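You operate a simulated robot arm through the tools that you are given. There is no shell and no other tool. Be economical: measure what you need, move in short steps, check, and stop when the job is done.

You run a simulated robot arm. Do the job below in one go: nothing can be reset, and whatever is moved stays where it is left.

## Task
Put the dauber with teal grip in the well of the coffee table. Press the tip of the blue tea light to switch it up. Take the black spare knob and leave it on the console top. Take the yellow tea light and leave it on the beige wooden blank. Put the brush with purple back on the console top. Take the purple yarn cake and leave it on the top shelf of the pink bay. Fetch the earbud case and set it on the top of the craft caddy. Put the drinking glass on the grey clay slab. Press the tip of the pink tea light to switch it up. Take the brush with orange back and put it on the orange clay slab. Take the waxing cloth and put it on the footstool top. Take the mallet with red grip and put it on the console shelf. The order is free. Set down upright: brush with purple back, drinking glass.

The check looks at the end state, three seconds after you hand in, the way a careful person would. Anything else that was tipped, shoved, dropped, spilled or broken makes it a failure. Flat cloth is picked up by pressing the open fingertips on it (5 to 10 N) and closing them slowly along it; thin cloth reads only 2 to 8 mm in the jaws.

## Robot
A 6-joint arm with a two-finger parallel gripper on a trunk, on a base that drives. Base frame: it is fixed to the floor where the robot stands at the start and does not move with it; the origin is under the middle of the robot, x ahead of it, y to its left, z up. Readings come in m, degrees, newtons and seconds.
Its first joint turns from -115.0 to 115.0 degrees. Places, roughly: beige wooden blank (12x7x2 cm) [-3.3, -0.7, 0.1]; black spare knob (4x4x4 cm) [0.3, 0, 0.5]; brush with orange back (4x3x13 cm) [-3.5, -1.1, 0.8]; brush with purple back (11x4x8 cm) [0.4, -0.4, 0.5]; console shelf [0.4, -0.1, 0.4]; console top [0.4, -0.1, 0.8]; dauber with teal grip (4x4x10 cm) [0.5, -0.2, 0.8]; drinking glass (8x8x11 cm) [-1.4, 0.7, 0.5]; earbud case (7x5x4 cm) [-1.1, 0.9, 0.4]; footstool top [-1.9, -0.8, 0.4]; grey clay slab (12x7x2 cm) [0.4, 0.3, 0.4]; mallet with red grip (9x5x16 cm) [-3.5, -0.7, 0.8]; orange clay slab (12x7x2 cm) [-2.1, 0.9, 0.1]; purple yarn cake (8x8x7 cm) [0.5, -0.6, 0.5]; tip of the blue tea light [-1.1, 0.7, 0.5]; tip of the pink tea light [-3.3, -1, 0.5]; top of the craft caddy [-3.3, 0.1, 0.4]; top shelf of the pink bay [-2.7, 0.9, 0.4]; waxing cloth (10x7x5 cm) [-3.3, -0.8, 0.4]; well of the coffee table [-1.6, -1.8, 0.3]; yellow tea light (4x4x4 cm) [0.5, 0.2, 0.8]. Payload 4.2 kg.
Tool frame: the origin (TCP) lies between the finger pads and is the grasp point; the fingertips stand 0.023 m ahead of it; z points along the fingers, y is the line along which they close. Largest opening 0.094 m; finger width 0.038, thickness 0.01; the body of the gripper, 0.054 by 0.096 m, starts 0.039 m behind the TCP.
Orientation is that of the tool frame in the base frame, as [roll, pitch, yaw] about the fixed x, y, z axes, in that order (R = Rz(yaw) Ry(pitch) Rx(roll)). With the fingers straight down and closing along the base's y, the tool's x points along the base's -x, its y along +y and its z along -z.

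## Interface
- The arm moves only by the tool apply_moves. Its argument "motion" is a list of rows, each a list of 3 entries, a list of its own where there are three numbers: the shift along the tool's x, y, z in m, then the turn, a rotation vector about the tool's x, y, z in degrees, then the opening, from 0 (shut) to 1 (fully open). In form: [[[dx, dy, dz], [rx, ry, rz], jaw], ...]. A call has 1 to 20 rows; each row shifts and turns the commanded pose from where the row before left it, along the tool's axes as they then stand. Each row takes 0.2 s and may step no farther than 0.05 m and 8.6 degrees from the row before; otherwise, or with a gripper value out of range, the whole call is refused. A pose out of reach is approached as far as the arm can. The call stops where the force on the tool passes 40 N (or 10 N more than at its start, if that is more) or the arm is blocked; 0.2 s more then pass. The fingers move at their own pace (about 0.108 m/s each) and stop on an object; they squeeze with about 34 N. The grip force told is the motor's: it shows also when the fingers shut on nothing. Time passes only in rows, and 0.2 s behind the last, so rows that do not move let the fingers close. It gives the time, the measured TCP pose, the force on the tool (base axes), the opening and the grip force at its end, in the units of the frame above (readings bear some noise), with the torque about the TCP (base axes, N m) and any sound that the robot's microphone picked up.
- Cameras (640 x 400 px; columns grow to the right, rows downward): "scene" is now at [0.2199, 0.1844, 1.2358]; the picture's right is [-0.13, -0.99, -0.00], its down [-0.84, 0.11, -0.53] and it looks along [0.52, -0.07, -0.85] (base axes); focal length 214 px, centre (320, 200). "wrist" rides on the gripper at [0.086, 0.016, -0.074] in the tool frame; the picture's right is [-0.18, 0.98, 0.00], its down [-0.58, -0.11, -0.81] and it looks along [-0.79, -0.15, 0.59] (tool axes); focal length 243 px, centre (320, 200).
- get_image(camera): a new picture of that camera. It takes no simulated time.
- raise_lower(by): slides the trunk up (or, below 0, down) by that many m; the arm and the scene camera ride with it, the base frame stays. It gives what a move gives, with no picture.
- base_move(legs): drives the robot by 1 to 6 legs, each [ahead, turn to the left] in m and degrees, along the robot's own axes; the way and the turn of a leg run together, so that a leg with both is an arc; at most 1.5 m and 180 degrees a leg. The arm and the cameras ride along, it lands a little off, and it stops where it bumps. It gives what a move gives.
- aim_head(pan, tilt): turns the head with the scene camera to pan (to the left, within 80 degrees either way) and tilt (down, from -29 to 69), counted from straight ahead of the robot. It gives what a move gives.
- probe_pixels(camera, pixels): for up to 12 pixels [column, row] of the newest picture of that camera ("zoom" is the newest enlarged one), the place [x, y, z] in the base frame of the surface seen there, good to about 0.002 m. It takes no simulated time.
- enlarge(camera, box): a new picture of the part [left, top, right, bottom] of that camera's present view, enlarged. It takes no simulated time.
- hand_in(): hands the job in; it is judged then, once.

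Work in short steps. Measure before you move; look again where a grasp or a placing could have gone wrong, and mend it. You have 364 turns and 294 pictures in all, those below and enlarged ones among them. Open the gripper and draw the arm clear of the work before you hand the job in, unless the task says otherwise; then end with one line.

The tools are called as a command line: name --argument value ..., lists and objects as JSON in quotes. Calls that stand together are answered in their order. apply_moves: Moves the arm, as the interface text tells. Its arguments: {"type":"object","properties":{"motion":{"type":"array","items":{"type":"array"}}},"required":["motion"]} The other tools are called the same way: raise_lower (by) slides the trunk up or down; base_move (legs) drives the base; aim_head (pan, tilt) turns the head that bears the scene camera; get_image (camera) takes a picture; probe_pixels (camera, pixels) gives the place of the surface under pixels of a picture; enlarge (camera, box) takes an enlarged picture of a part of a camera's view; hand_in () hands the job in.

At the start:

```text
clock: 0.0
eef_pos: [0.5194, -0.308, 1.1196]
orientation: [-180.0, -0.1, -180.0]
wrist_force: [0.1, -0.3, 0.2]
ft_torque: [0.02, 0.01, 0.01]
width: 0.094
grasp_force: 0.1
trunk travel left (down, up): [-0.625, 0.365]
robot x, y, heading: [0.0, -0.001, -0.1]
head pan, tilt: [-7.2, 58.2]
```

scene: 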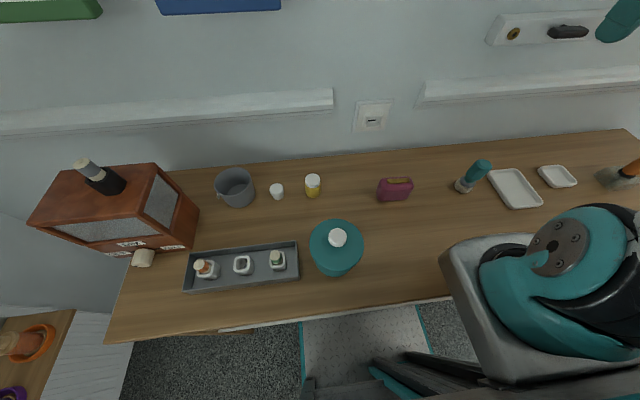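
wrist: 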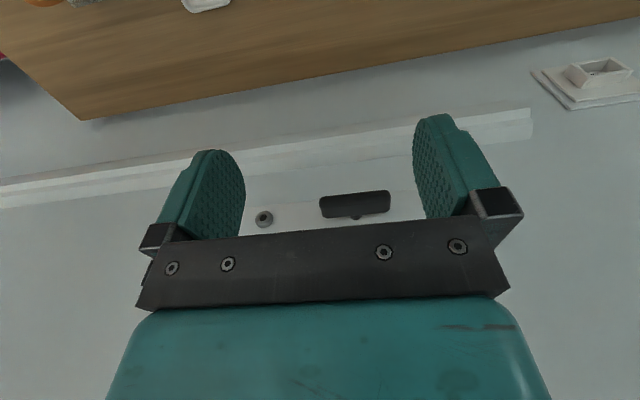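

I'll start by surveying: the console in front is seen; I look at it with a lower tilt and enlarge the top.

enlarge --camera "scene" --box '[180, 130, 640, 310]'

probe_pixels --camera "scene" --pixels '[[313, 181], [313, 192], [480, 168], [463, 186], [395, 190], [515, 188], [338, 238], [108, 342], [447, 296], [277, 190], [615, 180], [557, 175]]'

```text
1.39 times, centred on (410, 220) of scene
```

zoom: 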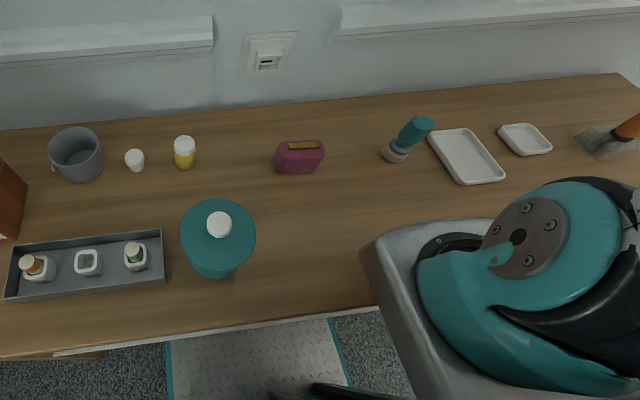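

```text
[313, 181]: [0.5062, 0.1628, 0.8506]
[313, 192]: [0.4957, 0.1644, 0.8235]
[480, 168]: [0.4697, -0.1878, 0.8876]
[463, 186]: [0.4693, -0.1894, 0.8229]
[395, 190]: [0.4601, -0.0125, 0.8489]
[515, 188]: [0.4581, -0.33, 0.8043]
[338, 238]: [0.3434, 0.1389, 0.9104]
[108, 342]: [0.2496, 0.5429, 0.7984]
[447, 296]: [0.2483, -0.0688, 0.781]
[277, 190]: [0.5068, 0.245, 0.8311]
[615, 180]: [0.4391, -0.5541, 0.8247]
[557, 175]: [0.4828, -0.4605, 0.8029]
```

Console top is z≈0.80; the shelf below isn't visible. I back off 0.5 m and look level at the console front.

base_move --legs '[[-0.5, 0]]'

aim_head --pan 0 --tilt 35

raise_lower --by -0.4

get_image --camera "scene"

get_image --camera "wrist"

```text
clock: 2.9
eef_pos: [0.0361, -0.3075, 1.1192]
orientation: [179.9, 0.0, -179.5]
wrist_force: [0.2, -0.3, -0.5]
ft_torque: [-0.03, -0.01, 0.01]
width: 0.0941
grasp_force: 0.1
trunk travel left (down, up): [-0.625, 0.365]
robot x, y, heading: [-0.4816, -0.0025, 0.7]
head pan, tilt: [-7.2, 58.2]
```

```text
clock: 3.7
eef_pos: [0.0375, -0.3054, 1.1182]
orientation: [-179.9, 0.0, -179.5]
wrist_force: [0.6, 0.1, -0.3]
ft_torque: [-0.02, -0.02, -0.01]
width: 0.0941
grasp_force: 0.2
trunk travel left (down, up): [-0.625, 0.365]
robot x, y, heading: [-0.4809, -0.0021, 0.5]
head pan, tilt: [0.0, 35.0]
```

```text
clock: 7.6
eef_pos: [0.0376, -0.3058, 0.7197]
orientation: [180.0, 0.0, -179.5]
wrist_force: [-0.1, -0.3, -0.6]
ft_torque: [-0.02, 0.01, -0.03]
width: 0.094
grasp_force: 0.1
trunk travel left (down, up): [-0.225, 0.765]
robot x, y, heading: [-0.4842, -0.0009, 0.5]
head pan, tilt: [0.0, 35.0]
```

```text
290 pictures are left
```

scene: 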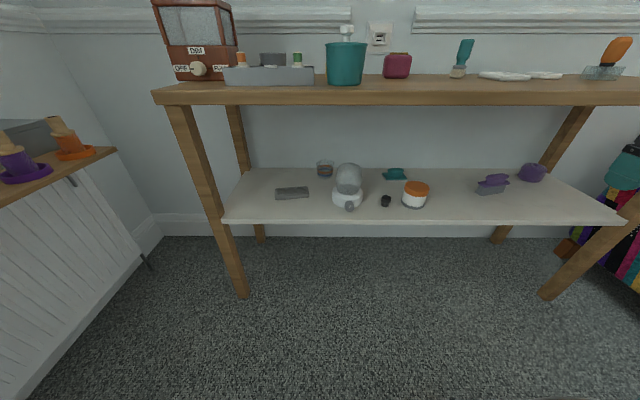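

```text
289 pictures are left
```

wrist: 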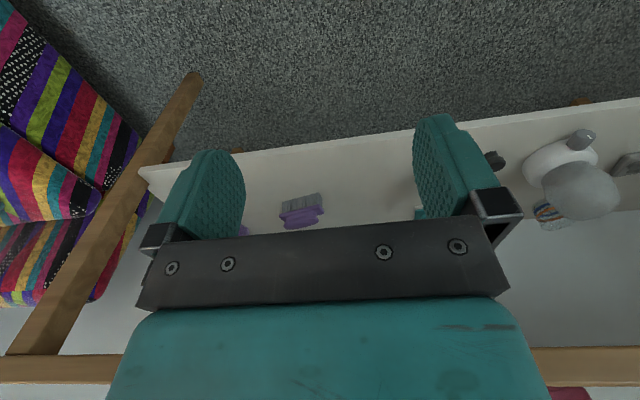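

The shelf is visible: grey slab near (291,192), knob (385,201), brush (491,184), yarn (531,172). I enlarge and probe these.

enlarge --camera "scene" --box '[220, 80, 640, 240]'

probe_pixels --camera "scene" --pixels '[[291, 191], [385, 196], [385, 203], [491, 179], [491, 190], [531, 169], [531, 178], [348, 172], [416, 188], [325, 167], [440, 220], [395, 173]]'

probe_pixels --camera "scene" --pixels '[[400, 222], [240, 285], [545, 290], [178, 103], [455, 78], [455, 98], [600, 250], [276, 190], [307, 187], [308, 199], [275, 199], [350, 220]]'

```text
1.52 times, centred on (430, 160) of scene
```

zoom: 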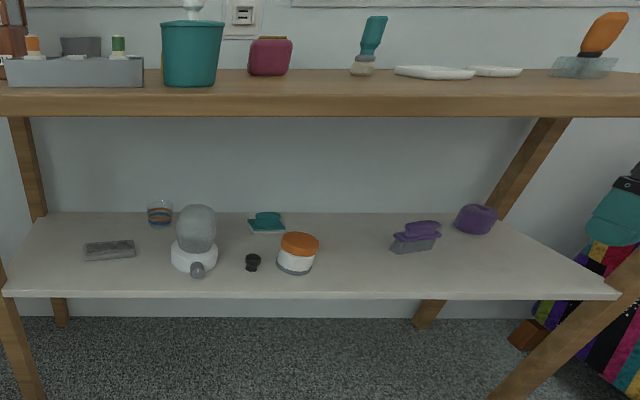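

```text
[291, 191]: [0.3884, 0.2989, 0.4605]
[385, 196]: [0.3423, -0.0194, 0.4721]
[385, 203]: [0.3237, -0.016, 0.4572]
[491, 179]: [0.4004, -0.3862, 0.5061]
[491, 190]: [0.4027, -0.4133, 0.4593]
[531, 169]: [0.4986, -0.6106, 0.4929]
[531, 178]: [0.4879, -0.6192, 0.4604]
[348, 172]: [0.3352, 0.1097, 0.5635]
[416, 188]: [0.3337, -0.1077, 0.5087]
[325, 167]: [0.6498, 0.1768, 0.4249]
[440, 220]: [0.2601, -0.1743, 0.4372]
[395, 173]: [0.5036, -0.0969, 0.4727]
```

```text
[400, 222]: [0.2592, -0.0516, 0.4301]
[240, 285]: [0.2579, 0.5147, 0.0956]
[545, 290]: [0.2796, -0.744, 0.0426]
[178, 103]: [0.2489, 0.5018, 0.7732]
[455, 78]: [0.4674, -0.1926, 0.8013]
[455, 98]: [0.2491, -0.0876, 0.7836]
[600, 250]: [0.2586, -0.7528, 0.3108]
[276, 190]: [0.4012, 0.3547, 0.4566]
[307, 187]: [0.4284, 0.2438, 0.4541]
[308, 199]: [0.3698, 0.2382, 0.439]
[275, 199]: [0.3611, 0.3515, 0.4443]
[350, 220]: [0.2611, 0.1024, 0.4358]
```

Shelf top is z≈0.44, underside of the top around 0.76. I test whether the wrist can turn 180° about its axis (so that the wrist camera is on top when the tool points forward).

apply_moves --motion '[[[0, 0, 0], [0, 0, 8.5], 0.5], [[0, 0, 0], [0, 0, 8.5], 0.5], [[0, 0, 0], [0, 0, 8.5], 0.5], [[0, 0, 0], [0, 0, 8.5], 0.5], [[0, 0, 0], [0, 0, 8.5], 0.5], [[0, 0, 0], [0, 0, 8.5], 0.5], [[0, 0, 0], [0, 0, 8.5], 0.5], [[0, 0, 0], [0, 0, 8.5], 0.5], [[0, 0, 0], [0, 0, 8.5], 0.5], [[0, 0, 0], [0, 0, 8.5], 0.5], [[0, 0, 0], [0, 0, 8.5], 0.5], [[0, 0, 0], [0, 0, 8.5], 0.5], [[0, 0, 0], [0, 0, 8.5], 0.5], [[0, 0, 0], [0, 0, 8.5], 0.5], [[0, 0, 0], [0, 0, 8.5], 0.5], [[0, 0, 0], [0, 0, 8.5], 0.5], [[0, 0, 0], [0, 0, 8.5], 0.5], [[0, 0, 0], [0, 0, 8.5], 0.5], [[0, 0, 0], [0, 0, 8.5], 0.5], [[0, 0, 0], [0, 0, 8.5], 0.5]]'

```text
clock: 11.8
eef_pos: [0.0366, -0.3066, 0.7205]
orientation: [-179.9, 0.1, 10.3]
wrist_force: [-0.1, 0.1, 0.6]
ft_torque: [0.02, -0.05, 0.04]
width: 0.0469
grasp_force: 0.0
trunk travel left (down, up): [-0.225, 0.765]
robot x, y, heading: [-0.485, -0.004, 0.6]
head pan, tilt: [0.0, 35.0]
```

Turn works. Finish to yaw 0 and tilt the tool forward 60° (30° below level), then look through the wrist.

apply_moves --motion '[[[0, 0, 0], [0, 0, 8.5], 0.8], [[0, 0, 0], [0, 8.5, 0], 0.8], [[0, 0, 0], [0, 8.5, 0], 0.8], [[0, 0, 0], [0, 8.5, 0], 0.8], [[0, 0, 0], [0, 8.5, 0], 0.8], [[0, 0, 0], [0, 8.5, 0], 0.8], [[0, 0, 0], [0, 8.5, 0], 0.8], [[0, 0, 0], [0, 8.5, 0], 0.8]]'

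get_image --camera "wrist"

aim_head --pan -20 --tilt 45

get_image --camera "scene"

```text
clock: 13.6
eef_pos: [0.037, -0.3072, 0.7187]
orientation: [-180.0, -59.7, 2.0]
wrist_force: [0.8, 0.3, -0.6]
ft_torque: [0.02, 0.04, -0.02]
width: 0.0751
grasp_force: 0.1
trunk travel left (down, up): [-0.225, 0.765]
robot x, y, heading: [-0.4877, -0.0019, 0.6]
head pan, tilt: [0.0, 35.0]
```

```text
287 pictures are left
```

wrist: 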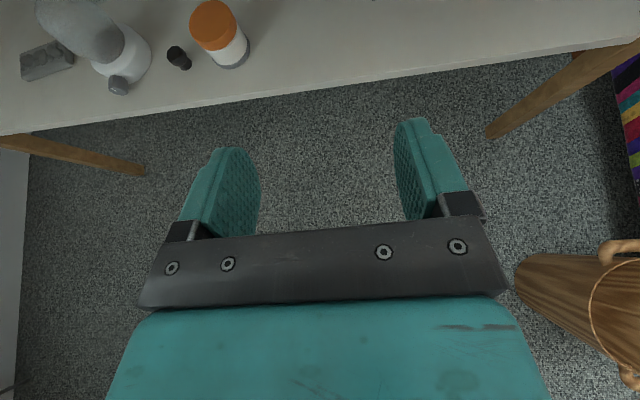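

```text
clock: 14.4
eef_pos: [0.038, -0.3064, 0.7198]
orientation: [-180.0, -59.6, 1.9]
wrist_force: [0.3, -0.2, -0.3]
ft_torque: [-0.01, -0.01, 0.01]
width: 0.0752
grasp_force: 0.0
trunk travel left (down, up): [-0.225, 0.765]
robot x, y, heading: [-0.4806, -0.0032, 0.5]
head pan, tilt: [-20.0, 45.0]
```

```text
286 pictures are left
```

scene: 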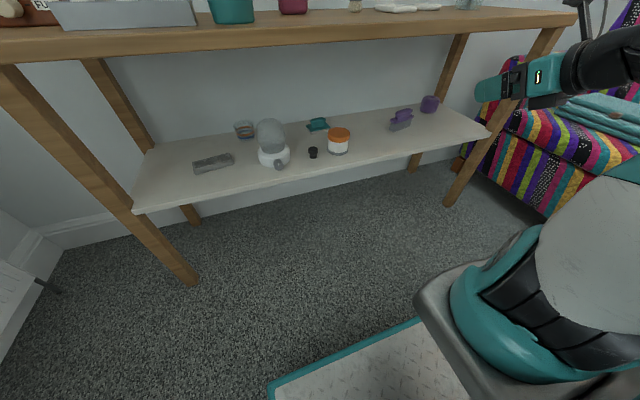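

The wrist now looks forward-down, knob at wrist (178,57). I lower the trunk 0.15 and swing the tool to y≈0 before driving in.

raise_lower --by -0.15

apply_moves --motion '[[[0, -0.05, 0], [0, 0, 0], 0.7], [[0, -0.05, 0], [0, 0, 0], 0.7], [[0, -0.05, 0], [0, 0, 0], 0.7], [[0, -0.05, 0], [0, 0, 0], 0.7], [[0, -0.05, 0], [0, 0, 0], 0.7], [[0, -0.04, 0], [0, 0, 0], 0.7]]'

get_image --camera "wrist"

```text
clock: 16.1
eef_pos: [0.0376, -0.3068, 0.5677]
orientation: [180.0, -59.5, 1.8]
wrist_force: [-1.1, -0.1, -0.5]
ft_torque: [0.0, 0.0, -0.02]
width: 0.0753
grasp_force: 0.1
trunk travel left (down, up): [-0.075, 0.915]
robot x, y, heading: [-0.4811, -0.0015, 0.6]
head pan, tilt: [-20.0, 45.0]
```

```text
clock: 17.6
eef_pos: [0.0898, -0.1138, 0.5683]
orientation: [180.0, -59.6, 2.1]
wrist_force: [-0.7, -0.1, -0.2]
ft_torque: [0.0, 0.0, 0.01]
width: 0.0659
grasp_force: 0.0
out of reach, approached as far as the arm can: row 2, 3, 4, 5, 6
trunk travel left (down, up): [-0.075, 0.915]
robot x, y, heading: [-0.4842, -0.0046, 0.3]
head pan, tilt: [-20.0, 45.0]
```

```text
285 pictures are left
```

wrist: 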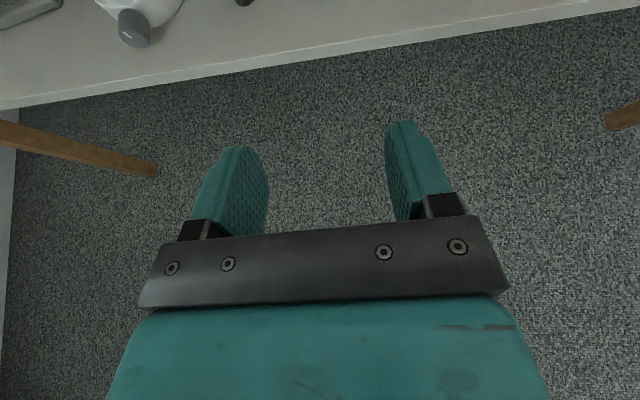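

Reach seems to limit near-in poses with this tilt. I try extending forward 0.15 from here to learn the reachable band.

apply_moves --motion '[[[0.025, 0, 0.043], [0, 0, 0], 0.7], [[0.025, 0, 0.043], [0, 0, 0], 0.7], [[0.025, 0, 0.043], [0, 0, 0], 0.7]]'

```text
clock: 18.4
eef_pos: [0.2337, -0.1357, 0.5625]
orientation: [179.7, -59.6, 2.7]
wrist_force: [0.6, -0.3, 0.1]
ft_torque: [0.0, -0.01, -0.03]
width: 0.066
grasp_force: 0.1
out of reach, approached as far as the arm can: row 1, 2, 3
trunk travel left (down, up): [-0.075, 0.915]
robot x, y, heading: [-0.4845, -0.0029, 0.4]
head pan, tilt: [-20.0, 45.0]
```

The flipped wrist works when the target is to the robot's right. I retract to about 0.5 ahead/0.25 right, then turn 16° left and drive 0.13 in so the knob lies ahead-right.

apply_moves --motion '[[[-0.02, 0.022, -0.035], [0, 0, 0], 0.7], [[-0.02, 0.022, -0.035], [0, 0, 0], 0.7], [[-0.02, 0.022, -0.035], [0, 0, 0], 0.7], [[-0.02, 0.022, -0.035], [0, 0, 0], 0.7], [[-0.02, 0.022, -0.035], [0, 0, 0], 0.7]]'

base_move --legs '[[0, 16], [0.13, 0]]'

get_image --camera "wrist"

aim_head --pan -10 --tilt 40

get_image --camera "scene"

```text
clock: 19.6
eef_pos: [0.0353, -0.2515, 0.564]
orientation: [-179.9, -59.6, 2.1]
wrist_force: [-0.7, 0.2, 0.8]
ft_torque: [-0.01, -0.04, -0.02]
width: 0.0657
grasp_force: 0.2
trunk travel left (down, up): [-0.075, 0.915]
robot x, y, heading: [-0.4846, -0.0032, 0.7]
head pan, tilt: [-20.0, 45.0]
```

```text
clock: 21.8
eef_pos: [0.2094, -0.0642, 0.5623]
orientation: [-180.0, -59.6, 17.7]
wrist_force: [0.2, 0.7, -0.5]
ft_torque: [0.01, 0.02, -0.01]
width: 0.0658
grasp_force: 0.0
trunk travel left (down, up): [-0.075, 0.915]
robot x, y, heading: [-0.355, 0.0366, 16.2]
head pan, tilt: [-20.0, 45.0]
```

```text
284 pictures are left
```

wrist: 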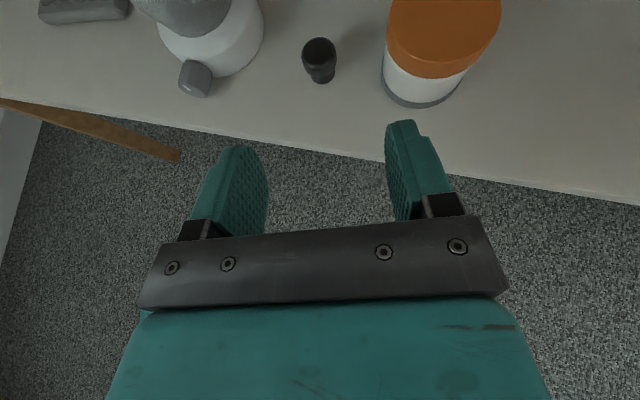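

```text
clock: 22.5
eef_pos: [0.2098, -0.064, 0.5633]
orientation: [-180.0, -59.5, 17.6]
wrist_force: [0.7, -0.7, 0.6]
ft_torque: [0.03, -0.01, 0.0]
width: 0.0656
grasp_force: 0.0
trunk travel left (down, up): [-0.075, 0.915]
robot x, y, heading: [-0.3578, 0.0342, 16.3]
head pan, tilt: [-10.0, 40.0]
```

```text
283 pictures are left
```

scene: 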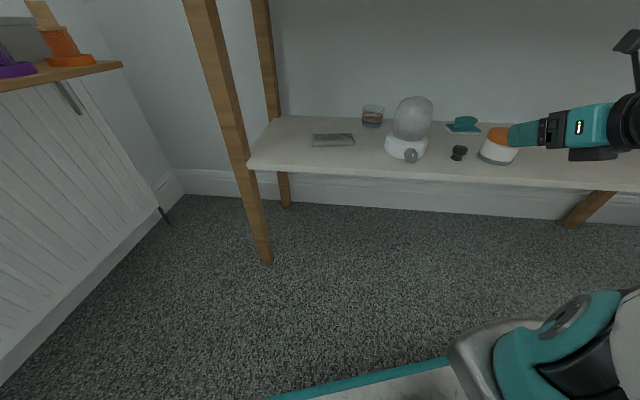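

Knob is centred at wrist (319,60), between the lamp's dial (196,78) and the orange jar (420,50). I measure these.

probe_pixels --camera "wrist" --pixels '[[319, 42], [303, 50], [335, 50], [319, 62], [319, 80], [196, 80], [212, 75], [388, 85], [430, 95], [320, 110]]'

```text
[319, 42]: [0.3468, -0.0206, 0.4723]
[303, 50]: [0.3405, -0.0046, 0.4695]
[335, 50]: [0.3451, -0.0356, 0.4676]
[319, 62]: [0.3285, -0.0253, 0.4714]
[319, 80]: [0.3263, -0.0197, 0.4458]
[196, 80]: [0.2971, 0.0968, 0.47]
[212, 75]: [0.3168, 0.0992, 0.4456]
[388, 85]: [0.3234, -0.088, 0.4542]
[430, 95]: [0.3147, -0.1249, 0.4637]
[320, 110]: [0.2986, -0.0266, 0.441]
```

Approach straight along the tool axis to (0.343,-0.02,0.472) with jaw 0.6.

apply_moves --motion '[[[0, 0, 0.03], [0, 0, 0], 0.62], [[-0.002, 0, 0.03], [0, 0, 0], 0.62], [[-0.002, 0, 0.03], [0, 0, 0], 0.62], [[-0.002, -0.001, 0.03], [0, 0, 0], 0.62]]'

get_image --camera "wrist"

```text
clock: 23.5
eef_pos: [0.3037, -0.0337, 0.4989]
orientation: [179.9, -59.4, 17.8]
wrist_force: [0.1, -0.8, 0.3]
ft_torque: [-0.04, 0.02, 0.03]
width: 0.0585
grasp_force: 0.1
trunk travel left (down, up): [-0.075, 0.915]
robot x, y, heading: [-0.3595, 0.033, 16.1]
head pan, tilt: [-10.0, 40.0]
```

```text
282 pictures are left
```

wrist: 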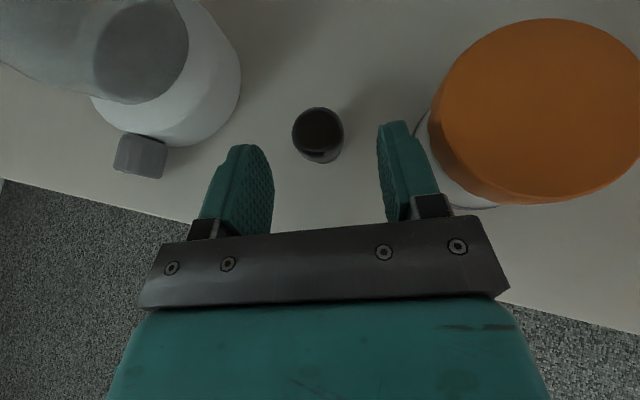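

Right finger nears the jar; I check the jar's outline and knob before closing in.

probe_pixels --camera "wrist" --pixels '[[435, 110], [437, 150], [540, 30], [630, 130], [520, 190], [430, 130], [300, 130], [340, 130], [318, 115], [318, 150]]'

```text
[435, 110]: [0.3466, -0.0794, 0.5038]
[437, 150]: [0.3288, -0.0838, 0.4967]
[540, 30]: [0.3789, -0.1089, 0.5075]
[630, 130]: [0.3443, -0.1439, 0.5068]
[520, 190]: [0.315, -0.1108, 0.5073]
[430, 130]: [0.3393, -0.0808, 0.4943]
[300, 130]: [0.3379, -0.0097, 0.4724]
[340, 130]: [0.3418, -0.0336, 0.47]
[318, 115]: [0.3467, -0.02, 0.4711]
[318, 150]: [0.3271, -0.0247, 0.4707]
```

Clear (jar edge 18 mm from finger). Advance and close.

apply_moves --motion '[[[-0.002, 0, 0.023], [0, 0, 0], 0.62], [[-0.002, 0, 0.023], [0, 0, 0], 0.62], [[0, 0, 0], [0, 0, 0], 0.62], [[0, 0, 0], [0, 0, 0], 0.1], [[0, 0, 0], [0, 0, 0], 0.1], [[0, 0, 0], [0, 0, 0], 0.1]]'

get_image --camera "wrist"

```text
clock: 24.9
eef_pos: [0.3427, -0.0218, 0.4729]
orientation: [-180.0, -59.4, 17.7]
wrist_force: [-0.8, 0.3, 1.6]
ft_torque: [0.02, 0.0, 0.0]
width: 0.0313
grasp_force: 33.6
trunk travel left (down, up): [-0.075, 0.915]
robot x, y, heading: [-0.3576, 0.0328, 16.0]
head pan, tilt: [-10.0, 40.0]
```

```text
281 pictures are left
```

wrist: 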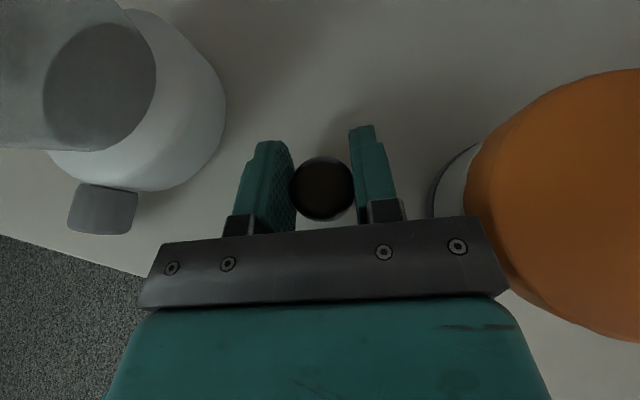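

Knob held (width 31 mm). I lift slightly, withdraw along the tool axis clear of the console front.

apply_moves --motion '[[[0.017, 0, -0.01], [0, 0, 0], 0.1], [[0, 0, -0.04], [0, 0, 0], 0.1], [[0, 0, -0.04], [0, 0, 0], 0.1], [[0, 0, -0.04], [0, 0, 0], 0.1], [[0, 0, -0.04], [0, 0, 0], 0.1], [[-0.02, 0, -0.04], [0, 0, 0], 0.1]]'

raise_lower --by 0.4

get_image --camera "wrist"

get_image --camera "scene"

```text
clock: 26.3
eef_pos: [0.1718, -0.0806, 0.5789]
orientation: [-179.9, -59.5, 17.8]
wrist_force: [-0.9, -0.8, -0.9]
ft_torque: [0.0, 0.04, 0.01]
width: 0.0315
grasp_force: 34.3
out of reach, approached as far as the arm can: row 6
trunk travel left (down, up): [-0.075, 0.915]
robot x, y, heading: [-0.3577, 0.0342, 16.2]
head pan, tilt: [-10.0, 40.0]
```

```text
clock: 30.1
eef_pos: [0.1734, -0.0822, 0.9778]
orientation: [-180.0, -59.5, 17.7]
wrist_force: [-0.1, -1.2, -0.1]
ft_torque: [0.0, -0.01, 0.01]
width: 0.0312
grasp_force: 34.3
trunk travel left (down, up): [-0.475, 0.515]
robot x, y, heading: [-0.3591, 0.0366, 16.3]
head pan, tilt: [-10.0, 40.0]
```

```text
280 pictures are left
```

wrist: 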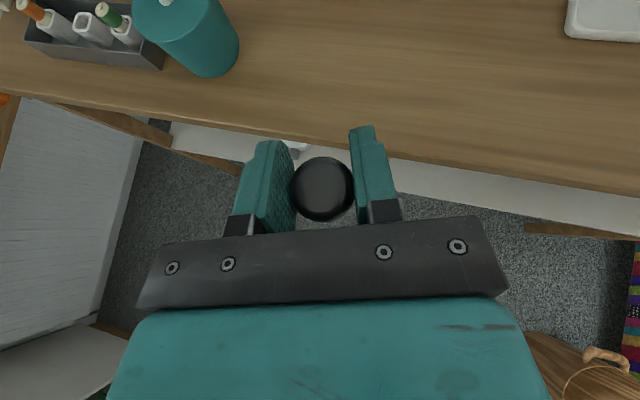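

```text
279 pictures are left
```

scene: 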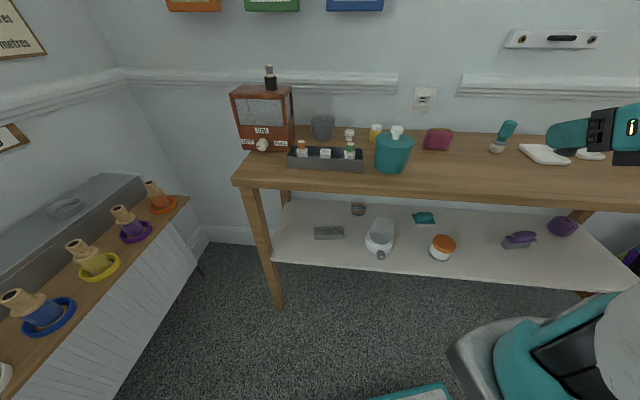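

Move forward-down to just above the console top near (0.33,-0.04).

apply_moves --motion '[[[-0.008, 0.002, 0.04], [0, 0, 0], 0.1], [[-0.008, 0.002, 0.04], [0, 0, 0], 0.1], [[-0.008, 0.002, 0.04], [0, 0, 0], 0.1], [[-0.008, 0.002, 0.04], [0, 0, 0], 0.1], [[-0.004, 0, 0.03], [0, 0, 0], 0.1]]'

get_image --camera "wrist"

```text
clock: 31.3
eef_pos: [0.3165, -0.0455, 0.8528]
orientation: [179.9, -59.5, 17.8]
wrist_force: [-1.2, -0.2, -0.4]
ft_torque: [-0.01, -0.01, 0.02]
width: 0.0314
grasp_force: 34.5
out of reach, approached as far as the arm can: row 1
trunk travel left (down, up): [-0.475, 0.515]
robot x, y, heading: [-0.3591, 0.0343, 16.3]
head pan, tilt: [-10.0, 40.0]
```

```text
278 pictures are left
```

wrist: 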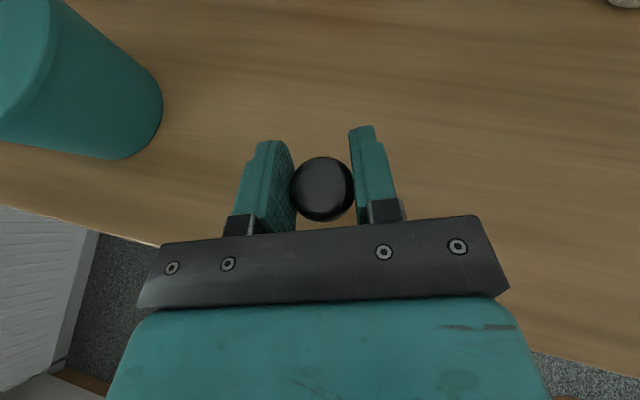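

Lower 17 mm to near contact, release gently.

apply_moves --motion '[[[0.01, 0, 0.017], [0, 0, 0], 0.1], [[-0.0075, 0, 0.0045], [0, 0, 0], 0.1], [[-0.0065, 0, 0.004], [0, 0, 0], 0.1], [[-0.0015, 0, 0.001], [0, 0, 0], 0.1], [[0, 0, 0], [0, 0, 0], 0.1]]'

```text
clock: 32.5
eef_pos: [0.336, -0.0411, 0.8355]
orientation: [180.0, -59.4, 17.6]
wrist_force: [-0.9, 0.1, -0.1]
ft_torque: [0.01, 0.0, 0.0]
width: 0.0312
grasp_force: 33.8
trunk travel left (down, up): [-0.475, 0.515]
robot x, y, heading: [-0.3597, 0.0306, 16.2]
head pan, tilt: [-10.0, 40.0]
```

apply_moves --motion '[[[-0.0015, 0, 0.001], [0, 0, 0], 0.1], [[0, 0, 0], [0, 0, 0], 0.1], [[0, 0, 0], [0, 0, 0], 0.45], [[0, 0, 0], [0, 0, 0], 0.5], [[0, 0, -0.03], [0, 0, 0], 0.5], [[0, 0, -0.04], [0, 0, 0], 0.5]]'

get_image --camera "wrist"

```text
clock: 33.9
eef_pos: [0.2762, -0.0591, 0.871]
orientation: [180.0, -59.6, 17.8]
wrist_force: [1.1, 0.4, -0.1]
ft_torque: [-0.02, 0.0, 0.0]
width: 0.0469
grasp_force: 0.0
trunk travel left (down, up): [-0.475, 0.515]
robot x, y, heading: [-0.3588, 0.0338, 16.2]
head pan, tilt: [-10.0, 40.0]
```

```text
277 pictures are left
```

wrist: 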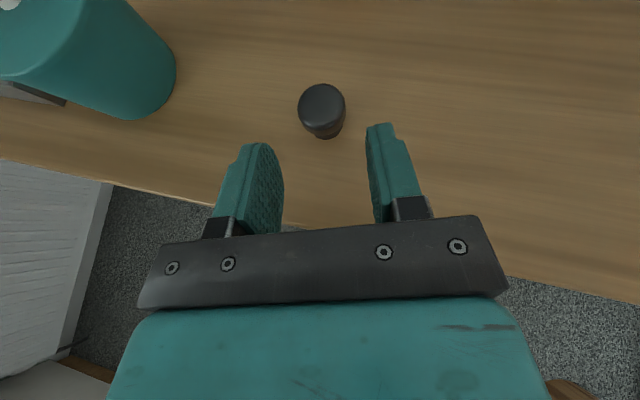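

Knob stands on the console top. Next the brush; I take a closer look at it (515,240) and the yarn (563,227) to learn orientation.

enlarge --camera "scene" --box '[480, 200, 600, 275]'

probe_pixels --camera "scene" --pixels '[[504, 240], [510, 236], [522, 233], [535, 234], [508, 246], [531, 241], [563, 221], [563, 233], [551, 228], [576, 229]]'

```text
5.33 times, centred on (540, 238) of scene
```

zoom: 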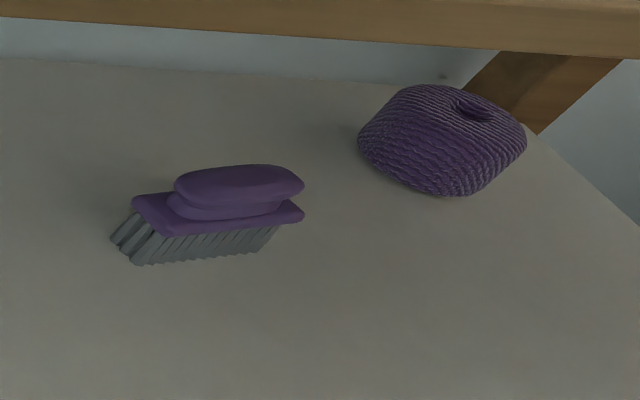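

```text
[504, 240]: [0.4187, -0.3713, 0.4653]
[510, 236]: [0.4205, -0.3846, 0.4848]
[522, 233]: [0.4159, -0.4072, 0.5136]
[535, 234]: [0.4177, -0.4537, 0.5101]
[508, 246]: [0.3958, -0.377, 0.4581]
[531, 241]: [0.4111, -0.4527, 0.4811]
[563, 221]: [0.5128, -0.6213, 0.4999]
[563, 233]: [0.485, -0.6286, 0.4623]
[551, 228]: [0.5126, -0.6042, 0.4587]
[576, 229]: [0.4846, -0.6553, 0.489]
```

The brush's long axis lies nearly along y, so I check the handle's length and shape for gripping.

probe_pixels --camera "zoom" --pixels '[[179, 187], [302, 185], [240, 170], [240, 200], [200, 180], [290, 180], [136, 200], [300, 215], [170, 210], [240, 212], [175, 232], [295, 215]]'

```text
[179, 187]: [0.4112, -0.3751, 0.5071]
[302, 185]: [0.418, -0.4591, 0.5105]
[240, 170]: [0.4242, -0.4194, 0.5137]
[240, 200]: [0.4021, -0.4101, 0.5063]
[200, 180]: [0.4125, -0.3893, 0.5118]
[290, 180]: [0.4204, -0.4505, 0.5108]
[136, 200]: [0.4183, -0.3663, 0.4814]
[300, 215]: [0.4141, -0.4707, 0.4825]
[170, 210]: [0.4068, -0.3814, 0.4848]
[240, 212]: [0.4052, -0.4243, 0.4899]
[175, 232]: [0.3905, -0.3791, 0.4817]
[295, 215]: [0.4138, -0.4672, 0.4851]
```

The handle is ~8.5 cm long along y and ~3 cm deep, so I'll grip it across x with the tool pointing along −y. I raise, straighten the tool down, back off, and unwind the wrist the other way.

raise_lower --by 0.1

base_move --legs '[[-0.1, 0], [0, -44]]'

apply_moves --motion '[[[0, 0, 0], [0, -8.5, 0], 0.5], [[0, 0, 0], [0, -8.5, 0], 0.5], [[0, 0, 0], [0, -8.5, 0], 0.5], [[0, 0, 0], [0, -8.5, 0], 0.5], [[0, 0, 0], [0, -8.5, 0], 0.5], [[0, 0, 0], [0, -8.5, 0], 0.5], [[0, 0, 0], [0, -8.5, 0], 0.5], [[0, 0, 0], [0, 0, -8.5], 0.5], [[0, 0, 0], [0, 0, -8.5], 0.5], [[0, 0, 0], [0, 0, -8.5], 0.5], [[0, 0, 0], [0, 0, -8.5], 0.5], [[0, 0, 0], [0, 0, -8.5], 0.5], [[0, 0, 0], [0, 0, -8.5], 0.5], [[0, 0, 0], [0, 0, -8.5], 0.5], [[0, 0, 0], [0, 0, -8.5], 0.5], [[0, 0, 0], [0, 0, -8.5], 0.5], [[0, 0, 0], [0, 0, -8.5], 0.5]]'

apply_moves --motion '[[[0, 0, 0], [0, 0, -8.5], 0.5], [[0, 0, 0], [0, 0, -8.5], 0.5], [[0, 0, 0], [0, 0, -8.5], 0.5], [[0, 0, 0], [0, 0, -8.5], 0.5], [[0, 0, 0], [0, 0, -8.5], 0.5], [[0, 0, 0], [0, 0, -8.5], 0.5], [[0, 0, 0], [0, 0, -8.5], 0.5], [[0, 0, 0], [0, 0, -8.5], 0.5], [[0, 0, 0], [0, 0, -8.5], 0.5], [[0, 0, 0], [0, 0, -8.5], 0.5], [[0, 0, 0], [0, 0, -8.5], 0.5], [[0, 0, 0], [0, 0, -8.5], 0.5], [[0, 0, 0], [0, 0, -8.5], 0.5], [[0, 0, 0], [0, 0, -8.5], 0.5], [[0, 0, 0], [0, 0, -8.5], 0.5], [[0, 0, 0], [0, 0, -8.5], 0.5]]'

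```text
clock: 35.2
eef_pos: [0.2771, -0.0595, 0.9702]
orientation: [-179.9, -59.5, 17.7]
wrist_force: [0.3, -0.3, -0.2]
ft_torque: [-0.04, 0.02, 0.02]
width: 0.0471
grasp_force: 0.1
trunk travel left (down, up): [-0.575, 0.415]
robot x, y, heading: [-0.3588, 0.0358, 16.3]
head pan, tilt: [-10.0, 40.0]
```

```text
clock: 38.4
eef_pos: [-0.0626, -0.5025, 0.9695]
orientation: [180.0, -59.5, -26.3]
wrist_force: [0.5, 0.4, -0.1]
ft_torque: [0.0, 0.03, -0.01]
width: 0.0468
grasp_force: 0.1
trunk travel left (down, up): [-0.575, 0.415]
robot x, y, heading: [-0.4558, 0.0057, -27.7]
head pan, tilt: [-10.0, 40.0]
```

```text
clock: 42.0
eef_pos: [-0.062, -0.5026, 0.9707]
orientation: [-180.0, 0.0, 59.1]
wrist_force: [-0.2, 0.3, 0.2]
ft_torque: [-0.02, 0.0, -0.02]
width: 0.047
grasp_force: 0.2
trunk travel left (down, up): [-0.575, 0.415]
robot x, y, heading: [-0.4538, 0.0065, -27.4]
head pan, tilt: [-10.0, 40.0]
```

```text
clock: 45.4
eef_pos: [-0.0629, -0.5018, 0.9701]
orientation: [180.0, 0.1, -165.0]
wrist_force: [-0.5, 0.9, 0.3]
ft_torque: [0.0, 0.0, 0.01]
width: 0.0468
grasp_force: 0.1
trunk travel left (down, up): [-0.575, 0.415]
robot x, y, heading: [-0.4568, 0.0032, -27.8]
head pan, tilt: [-10.0, 40.0]
```

Continue to yaw −80, then slide the tool to the robot's centreline and tilt to 30° below level pointing along −y.

apply_moves --motion '[[[0, 0, 0], [0, 0, -8.5], 0.5], [[0, 0, 0], [0, 0, -8.5], 0.5], [[0, 0, 0], [0, 0, -8.5], 0.5], [[0, 0, 0], [0, 0, -8.5], 0.5], [[0, 0, 0], [0, 0, -8.5], 0.5], [[0, 0, 0], [0, 0, -8.5], 0.5], [[0, 0, 0], [0, 0, -8.5], 0.5], [[0, 0, 0], [0, 0, -8.5], 0.5], [[0, 0, 0], [0, 0, -8.5], 0.5], [[0, 0, 0], [0, 0, -8.5], 0.5], [[-0.0327, -0.0287, 0], [0, 0, 0], 0.5], [[-0.0327, -0.0287, 0], [0, 0, 0], 0.5], [[-0.0327, -0.0287, 0], [0, 0, 0], 0.5], [[-0.0327, -0.0287, 0], [0, 0, 0], 0.5], [[-0.0327, -0.0287, 0], [0, 0, 0], 0.5], [[-0.0327, -0.0287, 0], [0, 0, 0], 0.5]]'

apply_moves --motion '[[[0, 0, 0], [0, 8.5, 0], 0.6], [[0, 0, 0], [0, 8.5, 0], 0.6], [[0, 0, 0], [0, 8.5, 0], 0.6], [[0, 0, 0], [0, 8.5, 0], 0.6], [[0, 0, 0], [0, 8.5, 0], 0.6], [[0, 0, 0], [0, 8.5, 0], 0.6], [[0, 0, 0], [0, 0, 0], 0.6]]'

raise_lower --by -0.37

get_image --camera "scene"

get_image --camera "wrist"

```text
clock: 48.8
eef_pos: [0.0701, -0.2789, 0.9675]
orientation: [180.0, 0.0, -80.1]
wrist_force: [-0.9, -0.1, -0.6]
ft_torque: [-0.01, -0.02, 0.0]
width: 0.0469
grasp_force: 0.0
trunk travel left (down, up): [-0.575, 0.415]
robot x, y, heading: [-0.4519, 0.0093, -27.9]
head pan, tilt: [-10.0, 40.0]
```

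```text
clock: 50.4
eef_pos: [0.0731, -0.2784, 0.9686]
orientation: [-179.9, -51.0, -80.1]
wrist_force: [-0.3, 0.5, -0.3]
ft_torque: [0.03, 0.01, -0.02]
width: 0.0564
grasp_force: 0.0
trunk travel left (down, up): [-0.575, 0.415]
robot x, y, heading: [-0.4548, 0.0067, -27.7]
head pan, tilt: [-10.0, 40.0]
```

```text
clock: 54.0
eef_pos: [0.0733, -0.2784, 0.5997]
orientation: [179.9, -50.9, -80.1]
wrist_force: [0.4, -0.4, 0.1]
ft_torque: [0.02, -0.02, -0.03]
width: 0.0563
grasp_force: 0.0
trunk travel left (down, up): [-0.205, 0.785]
robot x, y, heading: [-0.4549, 0.0079, -27.8]
head pan, tilt: [-10.0, 40.0]
```

```text
275 pictures are left
```

scene: 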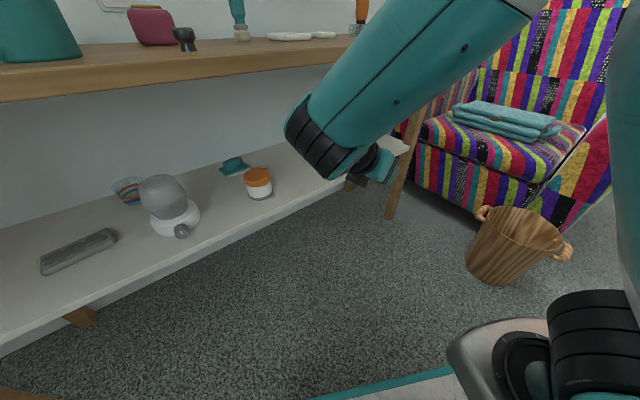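

```text
274 pictures are left
```

wrist: 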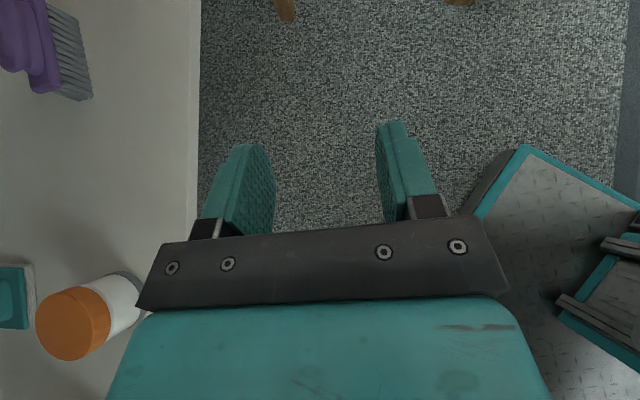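

Forearm is rather steep here; I'll use tool yaw −60, flatter tilt, trunk at the bottom, and approach by driving straight. First re-orient and lower.

apply_moves --motion '[[[0, 0, 0], [5.2, 0, -4.2], 0.6], [[0, 0, 0], [5.2, 0, -4.2], 0.6], [[0, 0, 0], [5.2, 0, -4.2], 0.6], [[0, 0, 0], [0, 8.5, 0], 0.6]]'

raise_lower --by -0.2

apply_moves --motion '[[[0.0433, 0, -0.025], [0, 0, 0], 0.6], [[0.0433, 0, -0.025], [0, 0, 0], 0.6], [[0.0433, 0, -0.025], [0, 0, 0], 0.6], [[0.026, 0, -0.015], [0, 0, 0], 0.6]]'

get_image --camera "scene"

```text
clock: 55.0
eef_pos: [0.0714, -0.2799, 0.5993]
orientation: [-180.0, -59.5, -60.0]
wrist_force: [-0.4, -0.5, -0.2]
ft_torque: [0.0, 0.0, 0.04]
width: 0.0562
grasp_force: 0.1
trunk travel left (down, up): [-0.205, 0.785]
robot x, y, heading: [-0.4556, 0.0081, -27.6]
head pan, tilt: [-10.0, 40.0]
```

```text
clock: 57.1
eef_pos: [0.0738, -0.2802, 0.3989]
orientation: [180.0, -59.5, -60.1]
wrist_force: [-0.9, 0.0, 0.1]
ft_torque: [-0.03, 0.01, -0.03]
width: 0.0564
grasp_force: 0.0
trunk travel left (down, up): [-0.005, 0.985]
robot x, y, heading: [-0.4554, 0.0078, -27.8]
head pan, tilt: [-10.0, 40.0]
```

```text
clock: 58.1
eef_pos: [0.0715, -0.281, 0.5788]
orientation: [-179.9, -59.5, -60.1]
wrist_force: [0.2, 1.0, 0.5]
ft_torque: [0.03, 0.03, -0.01]
width: 0.0563
grasp_force: 0.0
trunk travel left (down, up): [-0.005, 0.985]
robot x, y, heading: [-0.4536, 0.004, -27.8]
head pan, tilt: [-10.0, 40.0]
```

```text
273 pictures are left
```

scene: 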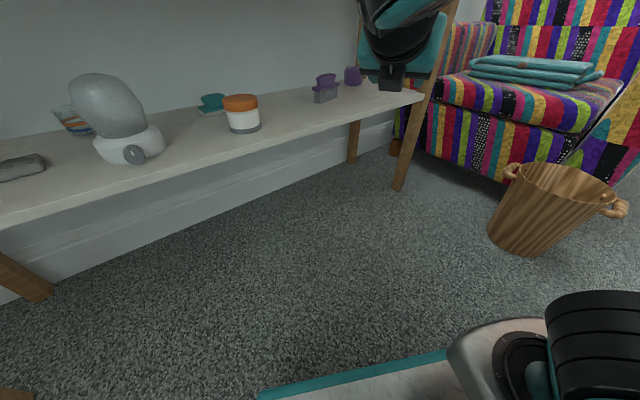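

I tilt the head up to see the forearm against the console top.

aim_head --pan -5 --tilt 5

get_image --camera "scene"

```text
clock: 59.2
eef_pos: [0.072, -0.2817, 0.5794]
orientation: [-180.0, -59.5, -60.1]
wrist_force: [0.3, -0.4, -0.1]
ft_torque: [0.01, 0.01, 0.03]
width: 0.0563
grasp_force: 0.2
trunk travel left (down, up): [-0.005, 0.985]
robot x, y, heading: [-0.4552, 0.0043, -27.8]
head pan, tilt: [-5.0, 5.0]
```

```text
272 pictures are left
```

scene: 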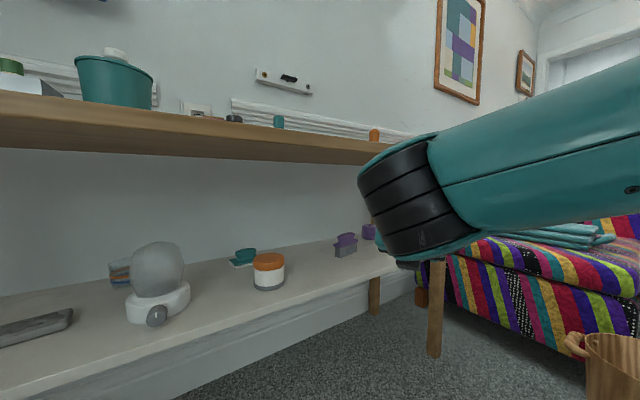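

Probe the forearm surface heights.

probe_pixels --camera "scene" --pixels '[[375, 165], [410, 145], [440, 132], [500, 115], [600, 80], [420, 250], [500, 228], [380, 220]]'

```text
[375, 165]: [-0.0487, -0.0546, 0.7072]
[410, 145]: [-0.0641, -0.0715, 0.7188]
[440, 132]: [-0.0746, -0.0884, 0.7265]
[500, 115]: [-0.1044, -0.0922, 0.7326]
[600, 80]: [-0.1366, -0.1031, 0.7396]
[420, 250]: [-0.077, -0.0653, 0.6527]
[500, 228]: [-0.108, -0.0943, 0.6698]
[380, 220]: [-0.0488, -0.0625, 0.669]
```

Forearm is flat with top near 0.74; lowering the TCP by 0.05 gives clearance. I lower and drive in 0.2 along the heading.

probe_pixels --camera "scene" --pixels '[[200, 155], [100, 146], [300, 162], [346, 240], [346, 250]]'

apply_moves --motion '[[[-0.026, 0, 0.015], [0, 0, 0], 0.6], [[-0.026, 0, 0.015], [0, 0, 0], 0.6]]'

base_move --legs '[[0.2, 0]]'

get_image --camera "wrist"

get_image --camera "scene"

```text
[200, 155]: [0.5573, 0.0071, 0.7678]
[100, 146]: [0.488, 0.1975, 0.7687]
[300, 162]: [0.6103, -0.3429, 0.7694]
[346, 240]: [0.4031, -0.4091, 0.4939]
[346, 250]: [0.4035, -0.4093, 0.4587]
```

```text
clock: 59.8
eef_pos: [0.0722, -0.2797, 0.5195]
orientation: [-179.9, -59.5, -60.1]
wrist_force: [0.3, 0.4, 0.9]
ft_torque: [0.03, -0.02, 0.01]
width: 0.0564
grasp_force: 0.1
trunk travel left (down, up): [-0.005, 0.985]
robot x, y, heading: [-0.4582, 0.0013, -27.7]
head pan, tilt: [-5.0, 5.0]
```

```text
clock: 61.4
eef_pos: [0.2499, -0.3735, 0.5197]
orientation: [-180.0, -59.5, -60.2]
wrist_force: [-0.1, 0.1, 0.5]
ft_torque: [0.02, 0.01, -0.01]
width: 0.0563
grasp_force: 0.0
trunk travel left (down, up): [-0.005, 0.985]
robot x, y, heading: [-0.2814, -0.0876, -27.6]
head pan, tilt: [-5.0, 5.0]
```

```text
271 pictures are left
```

wrist: 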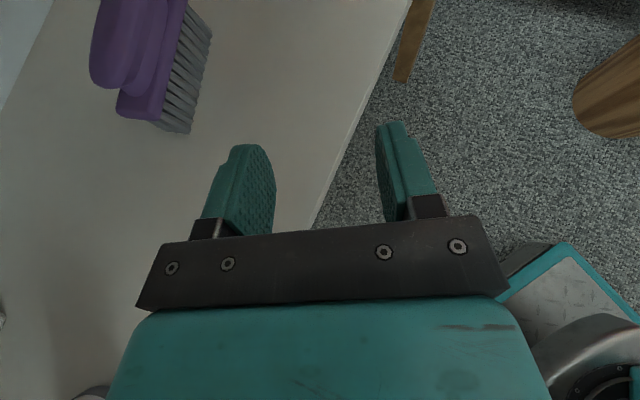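

```text
270 pictures are left
```

scene: 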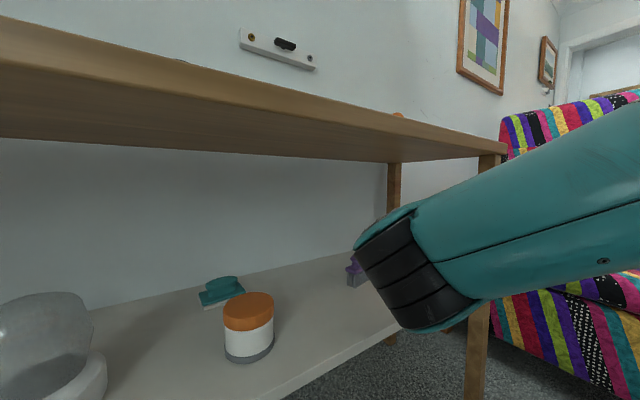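

Brush seen at wrist (150,50). I probe its handle and plate edges.

probe_pixels --camera "wrist" --pixels '[[110, 80], [95, 60], [140, 40], [130, 5], [150, 110], [185, 10], [122, 110], [115, 30], [125, 60], [160, 122]]'

```text
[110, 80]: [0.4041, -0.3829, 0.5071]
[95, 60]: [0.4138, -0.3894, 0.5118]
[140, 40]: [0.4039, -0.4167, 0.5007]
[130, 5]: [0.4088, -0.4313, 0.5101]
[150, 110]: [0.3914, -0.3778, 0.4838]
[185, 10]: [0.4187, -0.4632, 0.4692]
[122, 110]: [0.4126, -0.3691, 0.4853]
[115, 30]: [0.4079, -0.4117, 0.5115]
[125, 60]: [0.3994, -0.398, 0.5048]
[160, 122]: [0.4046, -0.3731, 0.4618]
```

Re-yaw the tool to −72 and shift to a pre-grasp point 9 cm behind the handle, above the shelf, jaws wide.

apply_moves --motion '[[[0, 0, 0], [-5.2, 0, 3.05], 0.9], [[0, 0, 0], [-5.2, 0, 3.05], 0.9], [[0.0094, -0.0358, -0.0029], [0, 0, 0], 0.9], [[0.0094, -0.0358, -0.0029], [0, 0, 0], 0.9], [[0.0094, -0.0358, -0.0029], [0, 0, 0], 0.9], [[0.0094, -0.0358, -0.0029], [0, 0, 0], 0.9]]'

get_image --camera "wrist"

get_image --camera "scene"

```text
clock: 62.8
eef_pos: [0.3876, -0.3389, 0.5578]
orientation: [179.8, -59.6, -72.1]
wrist_force: [-0.8, -0.1, 0.8]
ft_torque: [0.01, 0.01, -0.04]
width: 0.0848
grasp_force: 0.1
trunk travel left (down, up): [-0.005, 0.985]
robot x, y, heading: [-0.2792, -0.0828, -28.0]
head pan, tilt: [-5.0, 5.0]
```

```text
269 pictures are left
```

wrist: 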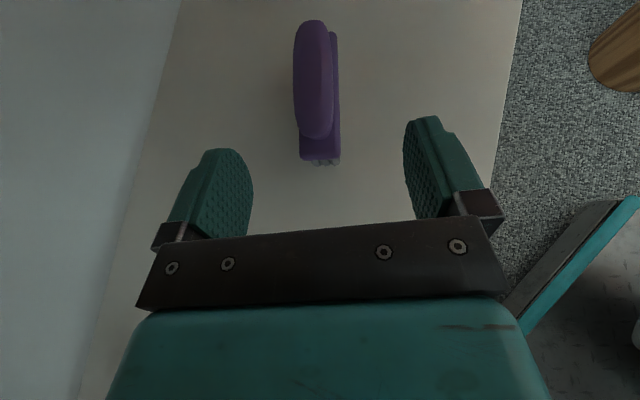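

```text
268 pictures are left
```

scene: 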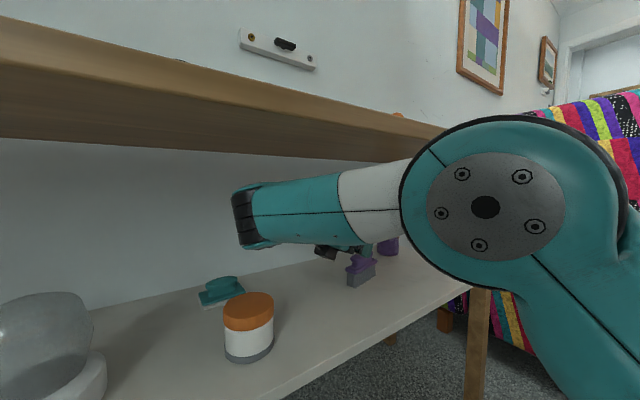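

Brush axis is well aligned with the jaws (col 318). Advance 8 cm, slightly lower, and close.

apply_moves --motion '[[[0, 0, 0.025], [0, 0, 0], 0.9], [[-0.003, 0, 0.025], [0, 0, 0], 0.9], [[-0.003, 0, 0.02], [0, 0, 0], 0.9], [[-0.004, 0, 0.014], [0, 0, 0], 0.9], [[0, 0, 0], [0, 0, 0], 0.9]]'

get_image --camera "wrist"

```text
clock: 64.0
eef_pos: [0.407, -0.4029, 0.5066]
orientation: [180.0, -59.5, -72.1]
wrist_force: [-0.1, -0.3, -0.7]
ft_torque: [0.04, -0.02, 0.0]
width: 0.0845
grasp_force: 0.0
trunk travel left (down, up): [-0.005, 0.985]
robot x, y, heading: [-0.2815, -0.0896, -27.7]
head pan, tilt: [-5.0, 5.0]
```

```text
267 pictures are left
```

wrist: 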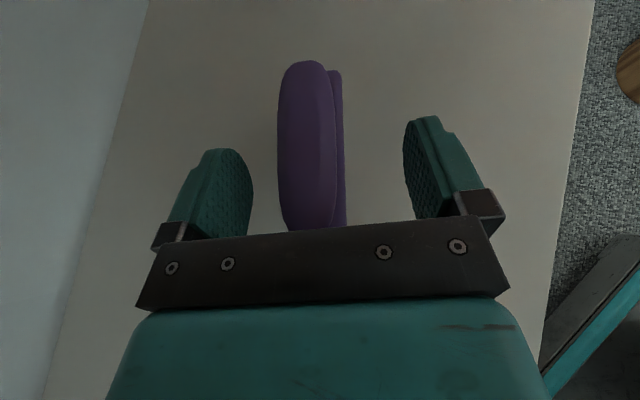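

Close the jaws gradually.

apply_moves --motion '[[[0, 0, 0], [0, 0, 0], 0.7], [[0, 0, 0], [0, 0, 0], 0.5], [[0, 0, 0], [0, 0, 0], 0.4], [[0, 0, 0], [0, 0, 0], 0.3], [[0, 0, 0], [0, 0, 0], 0.1], [[0, 0, 0], [0, 0, 0], 0.1]]'

get_image --camera "wrist"

```text
clock: 65.4
eef_pos: [0.4092, -0.4043, 0.5074]
orientation: [180.0, -59.5, -72.2]
wrist_force: [-0.1, 0.6, 0.7]
ft_torque: [-0.03, 0.03, -0.01]
width: 0.033
grasp_force: 33.8
trunk travel left (down, up): [-0.005, 0.985]
robot x, y, heading: [-0.28, -0.0872, -27.7]
head pan, tilt: [-5.0, 5.0]
```

```text
266 pictures are left
```

wrist: 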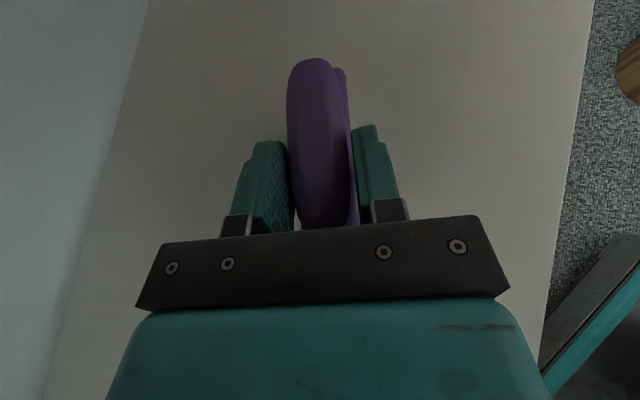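

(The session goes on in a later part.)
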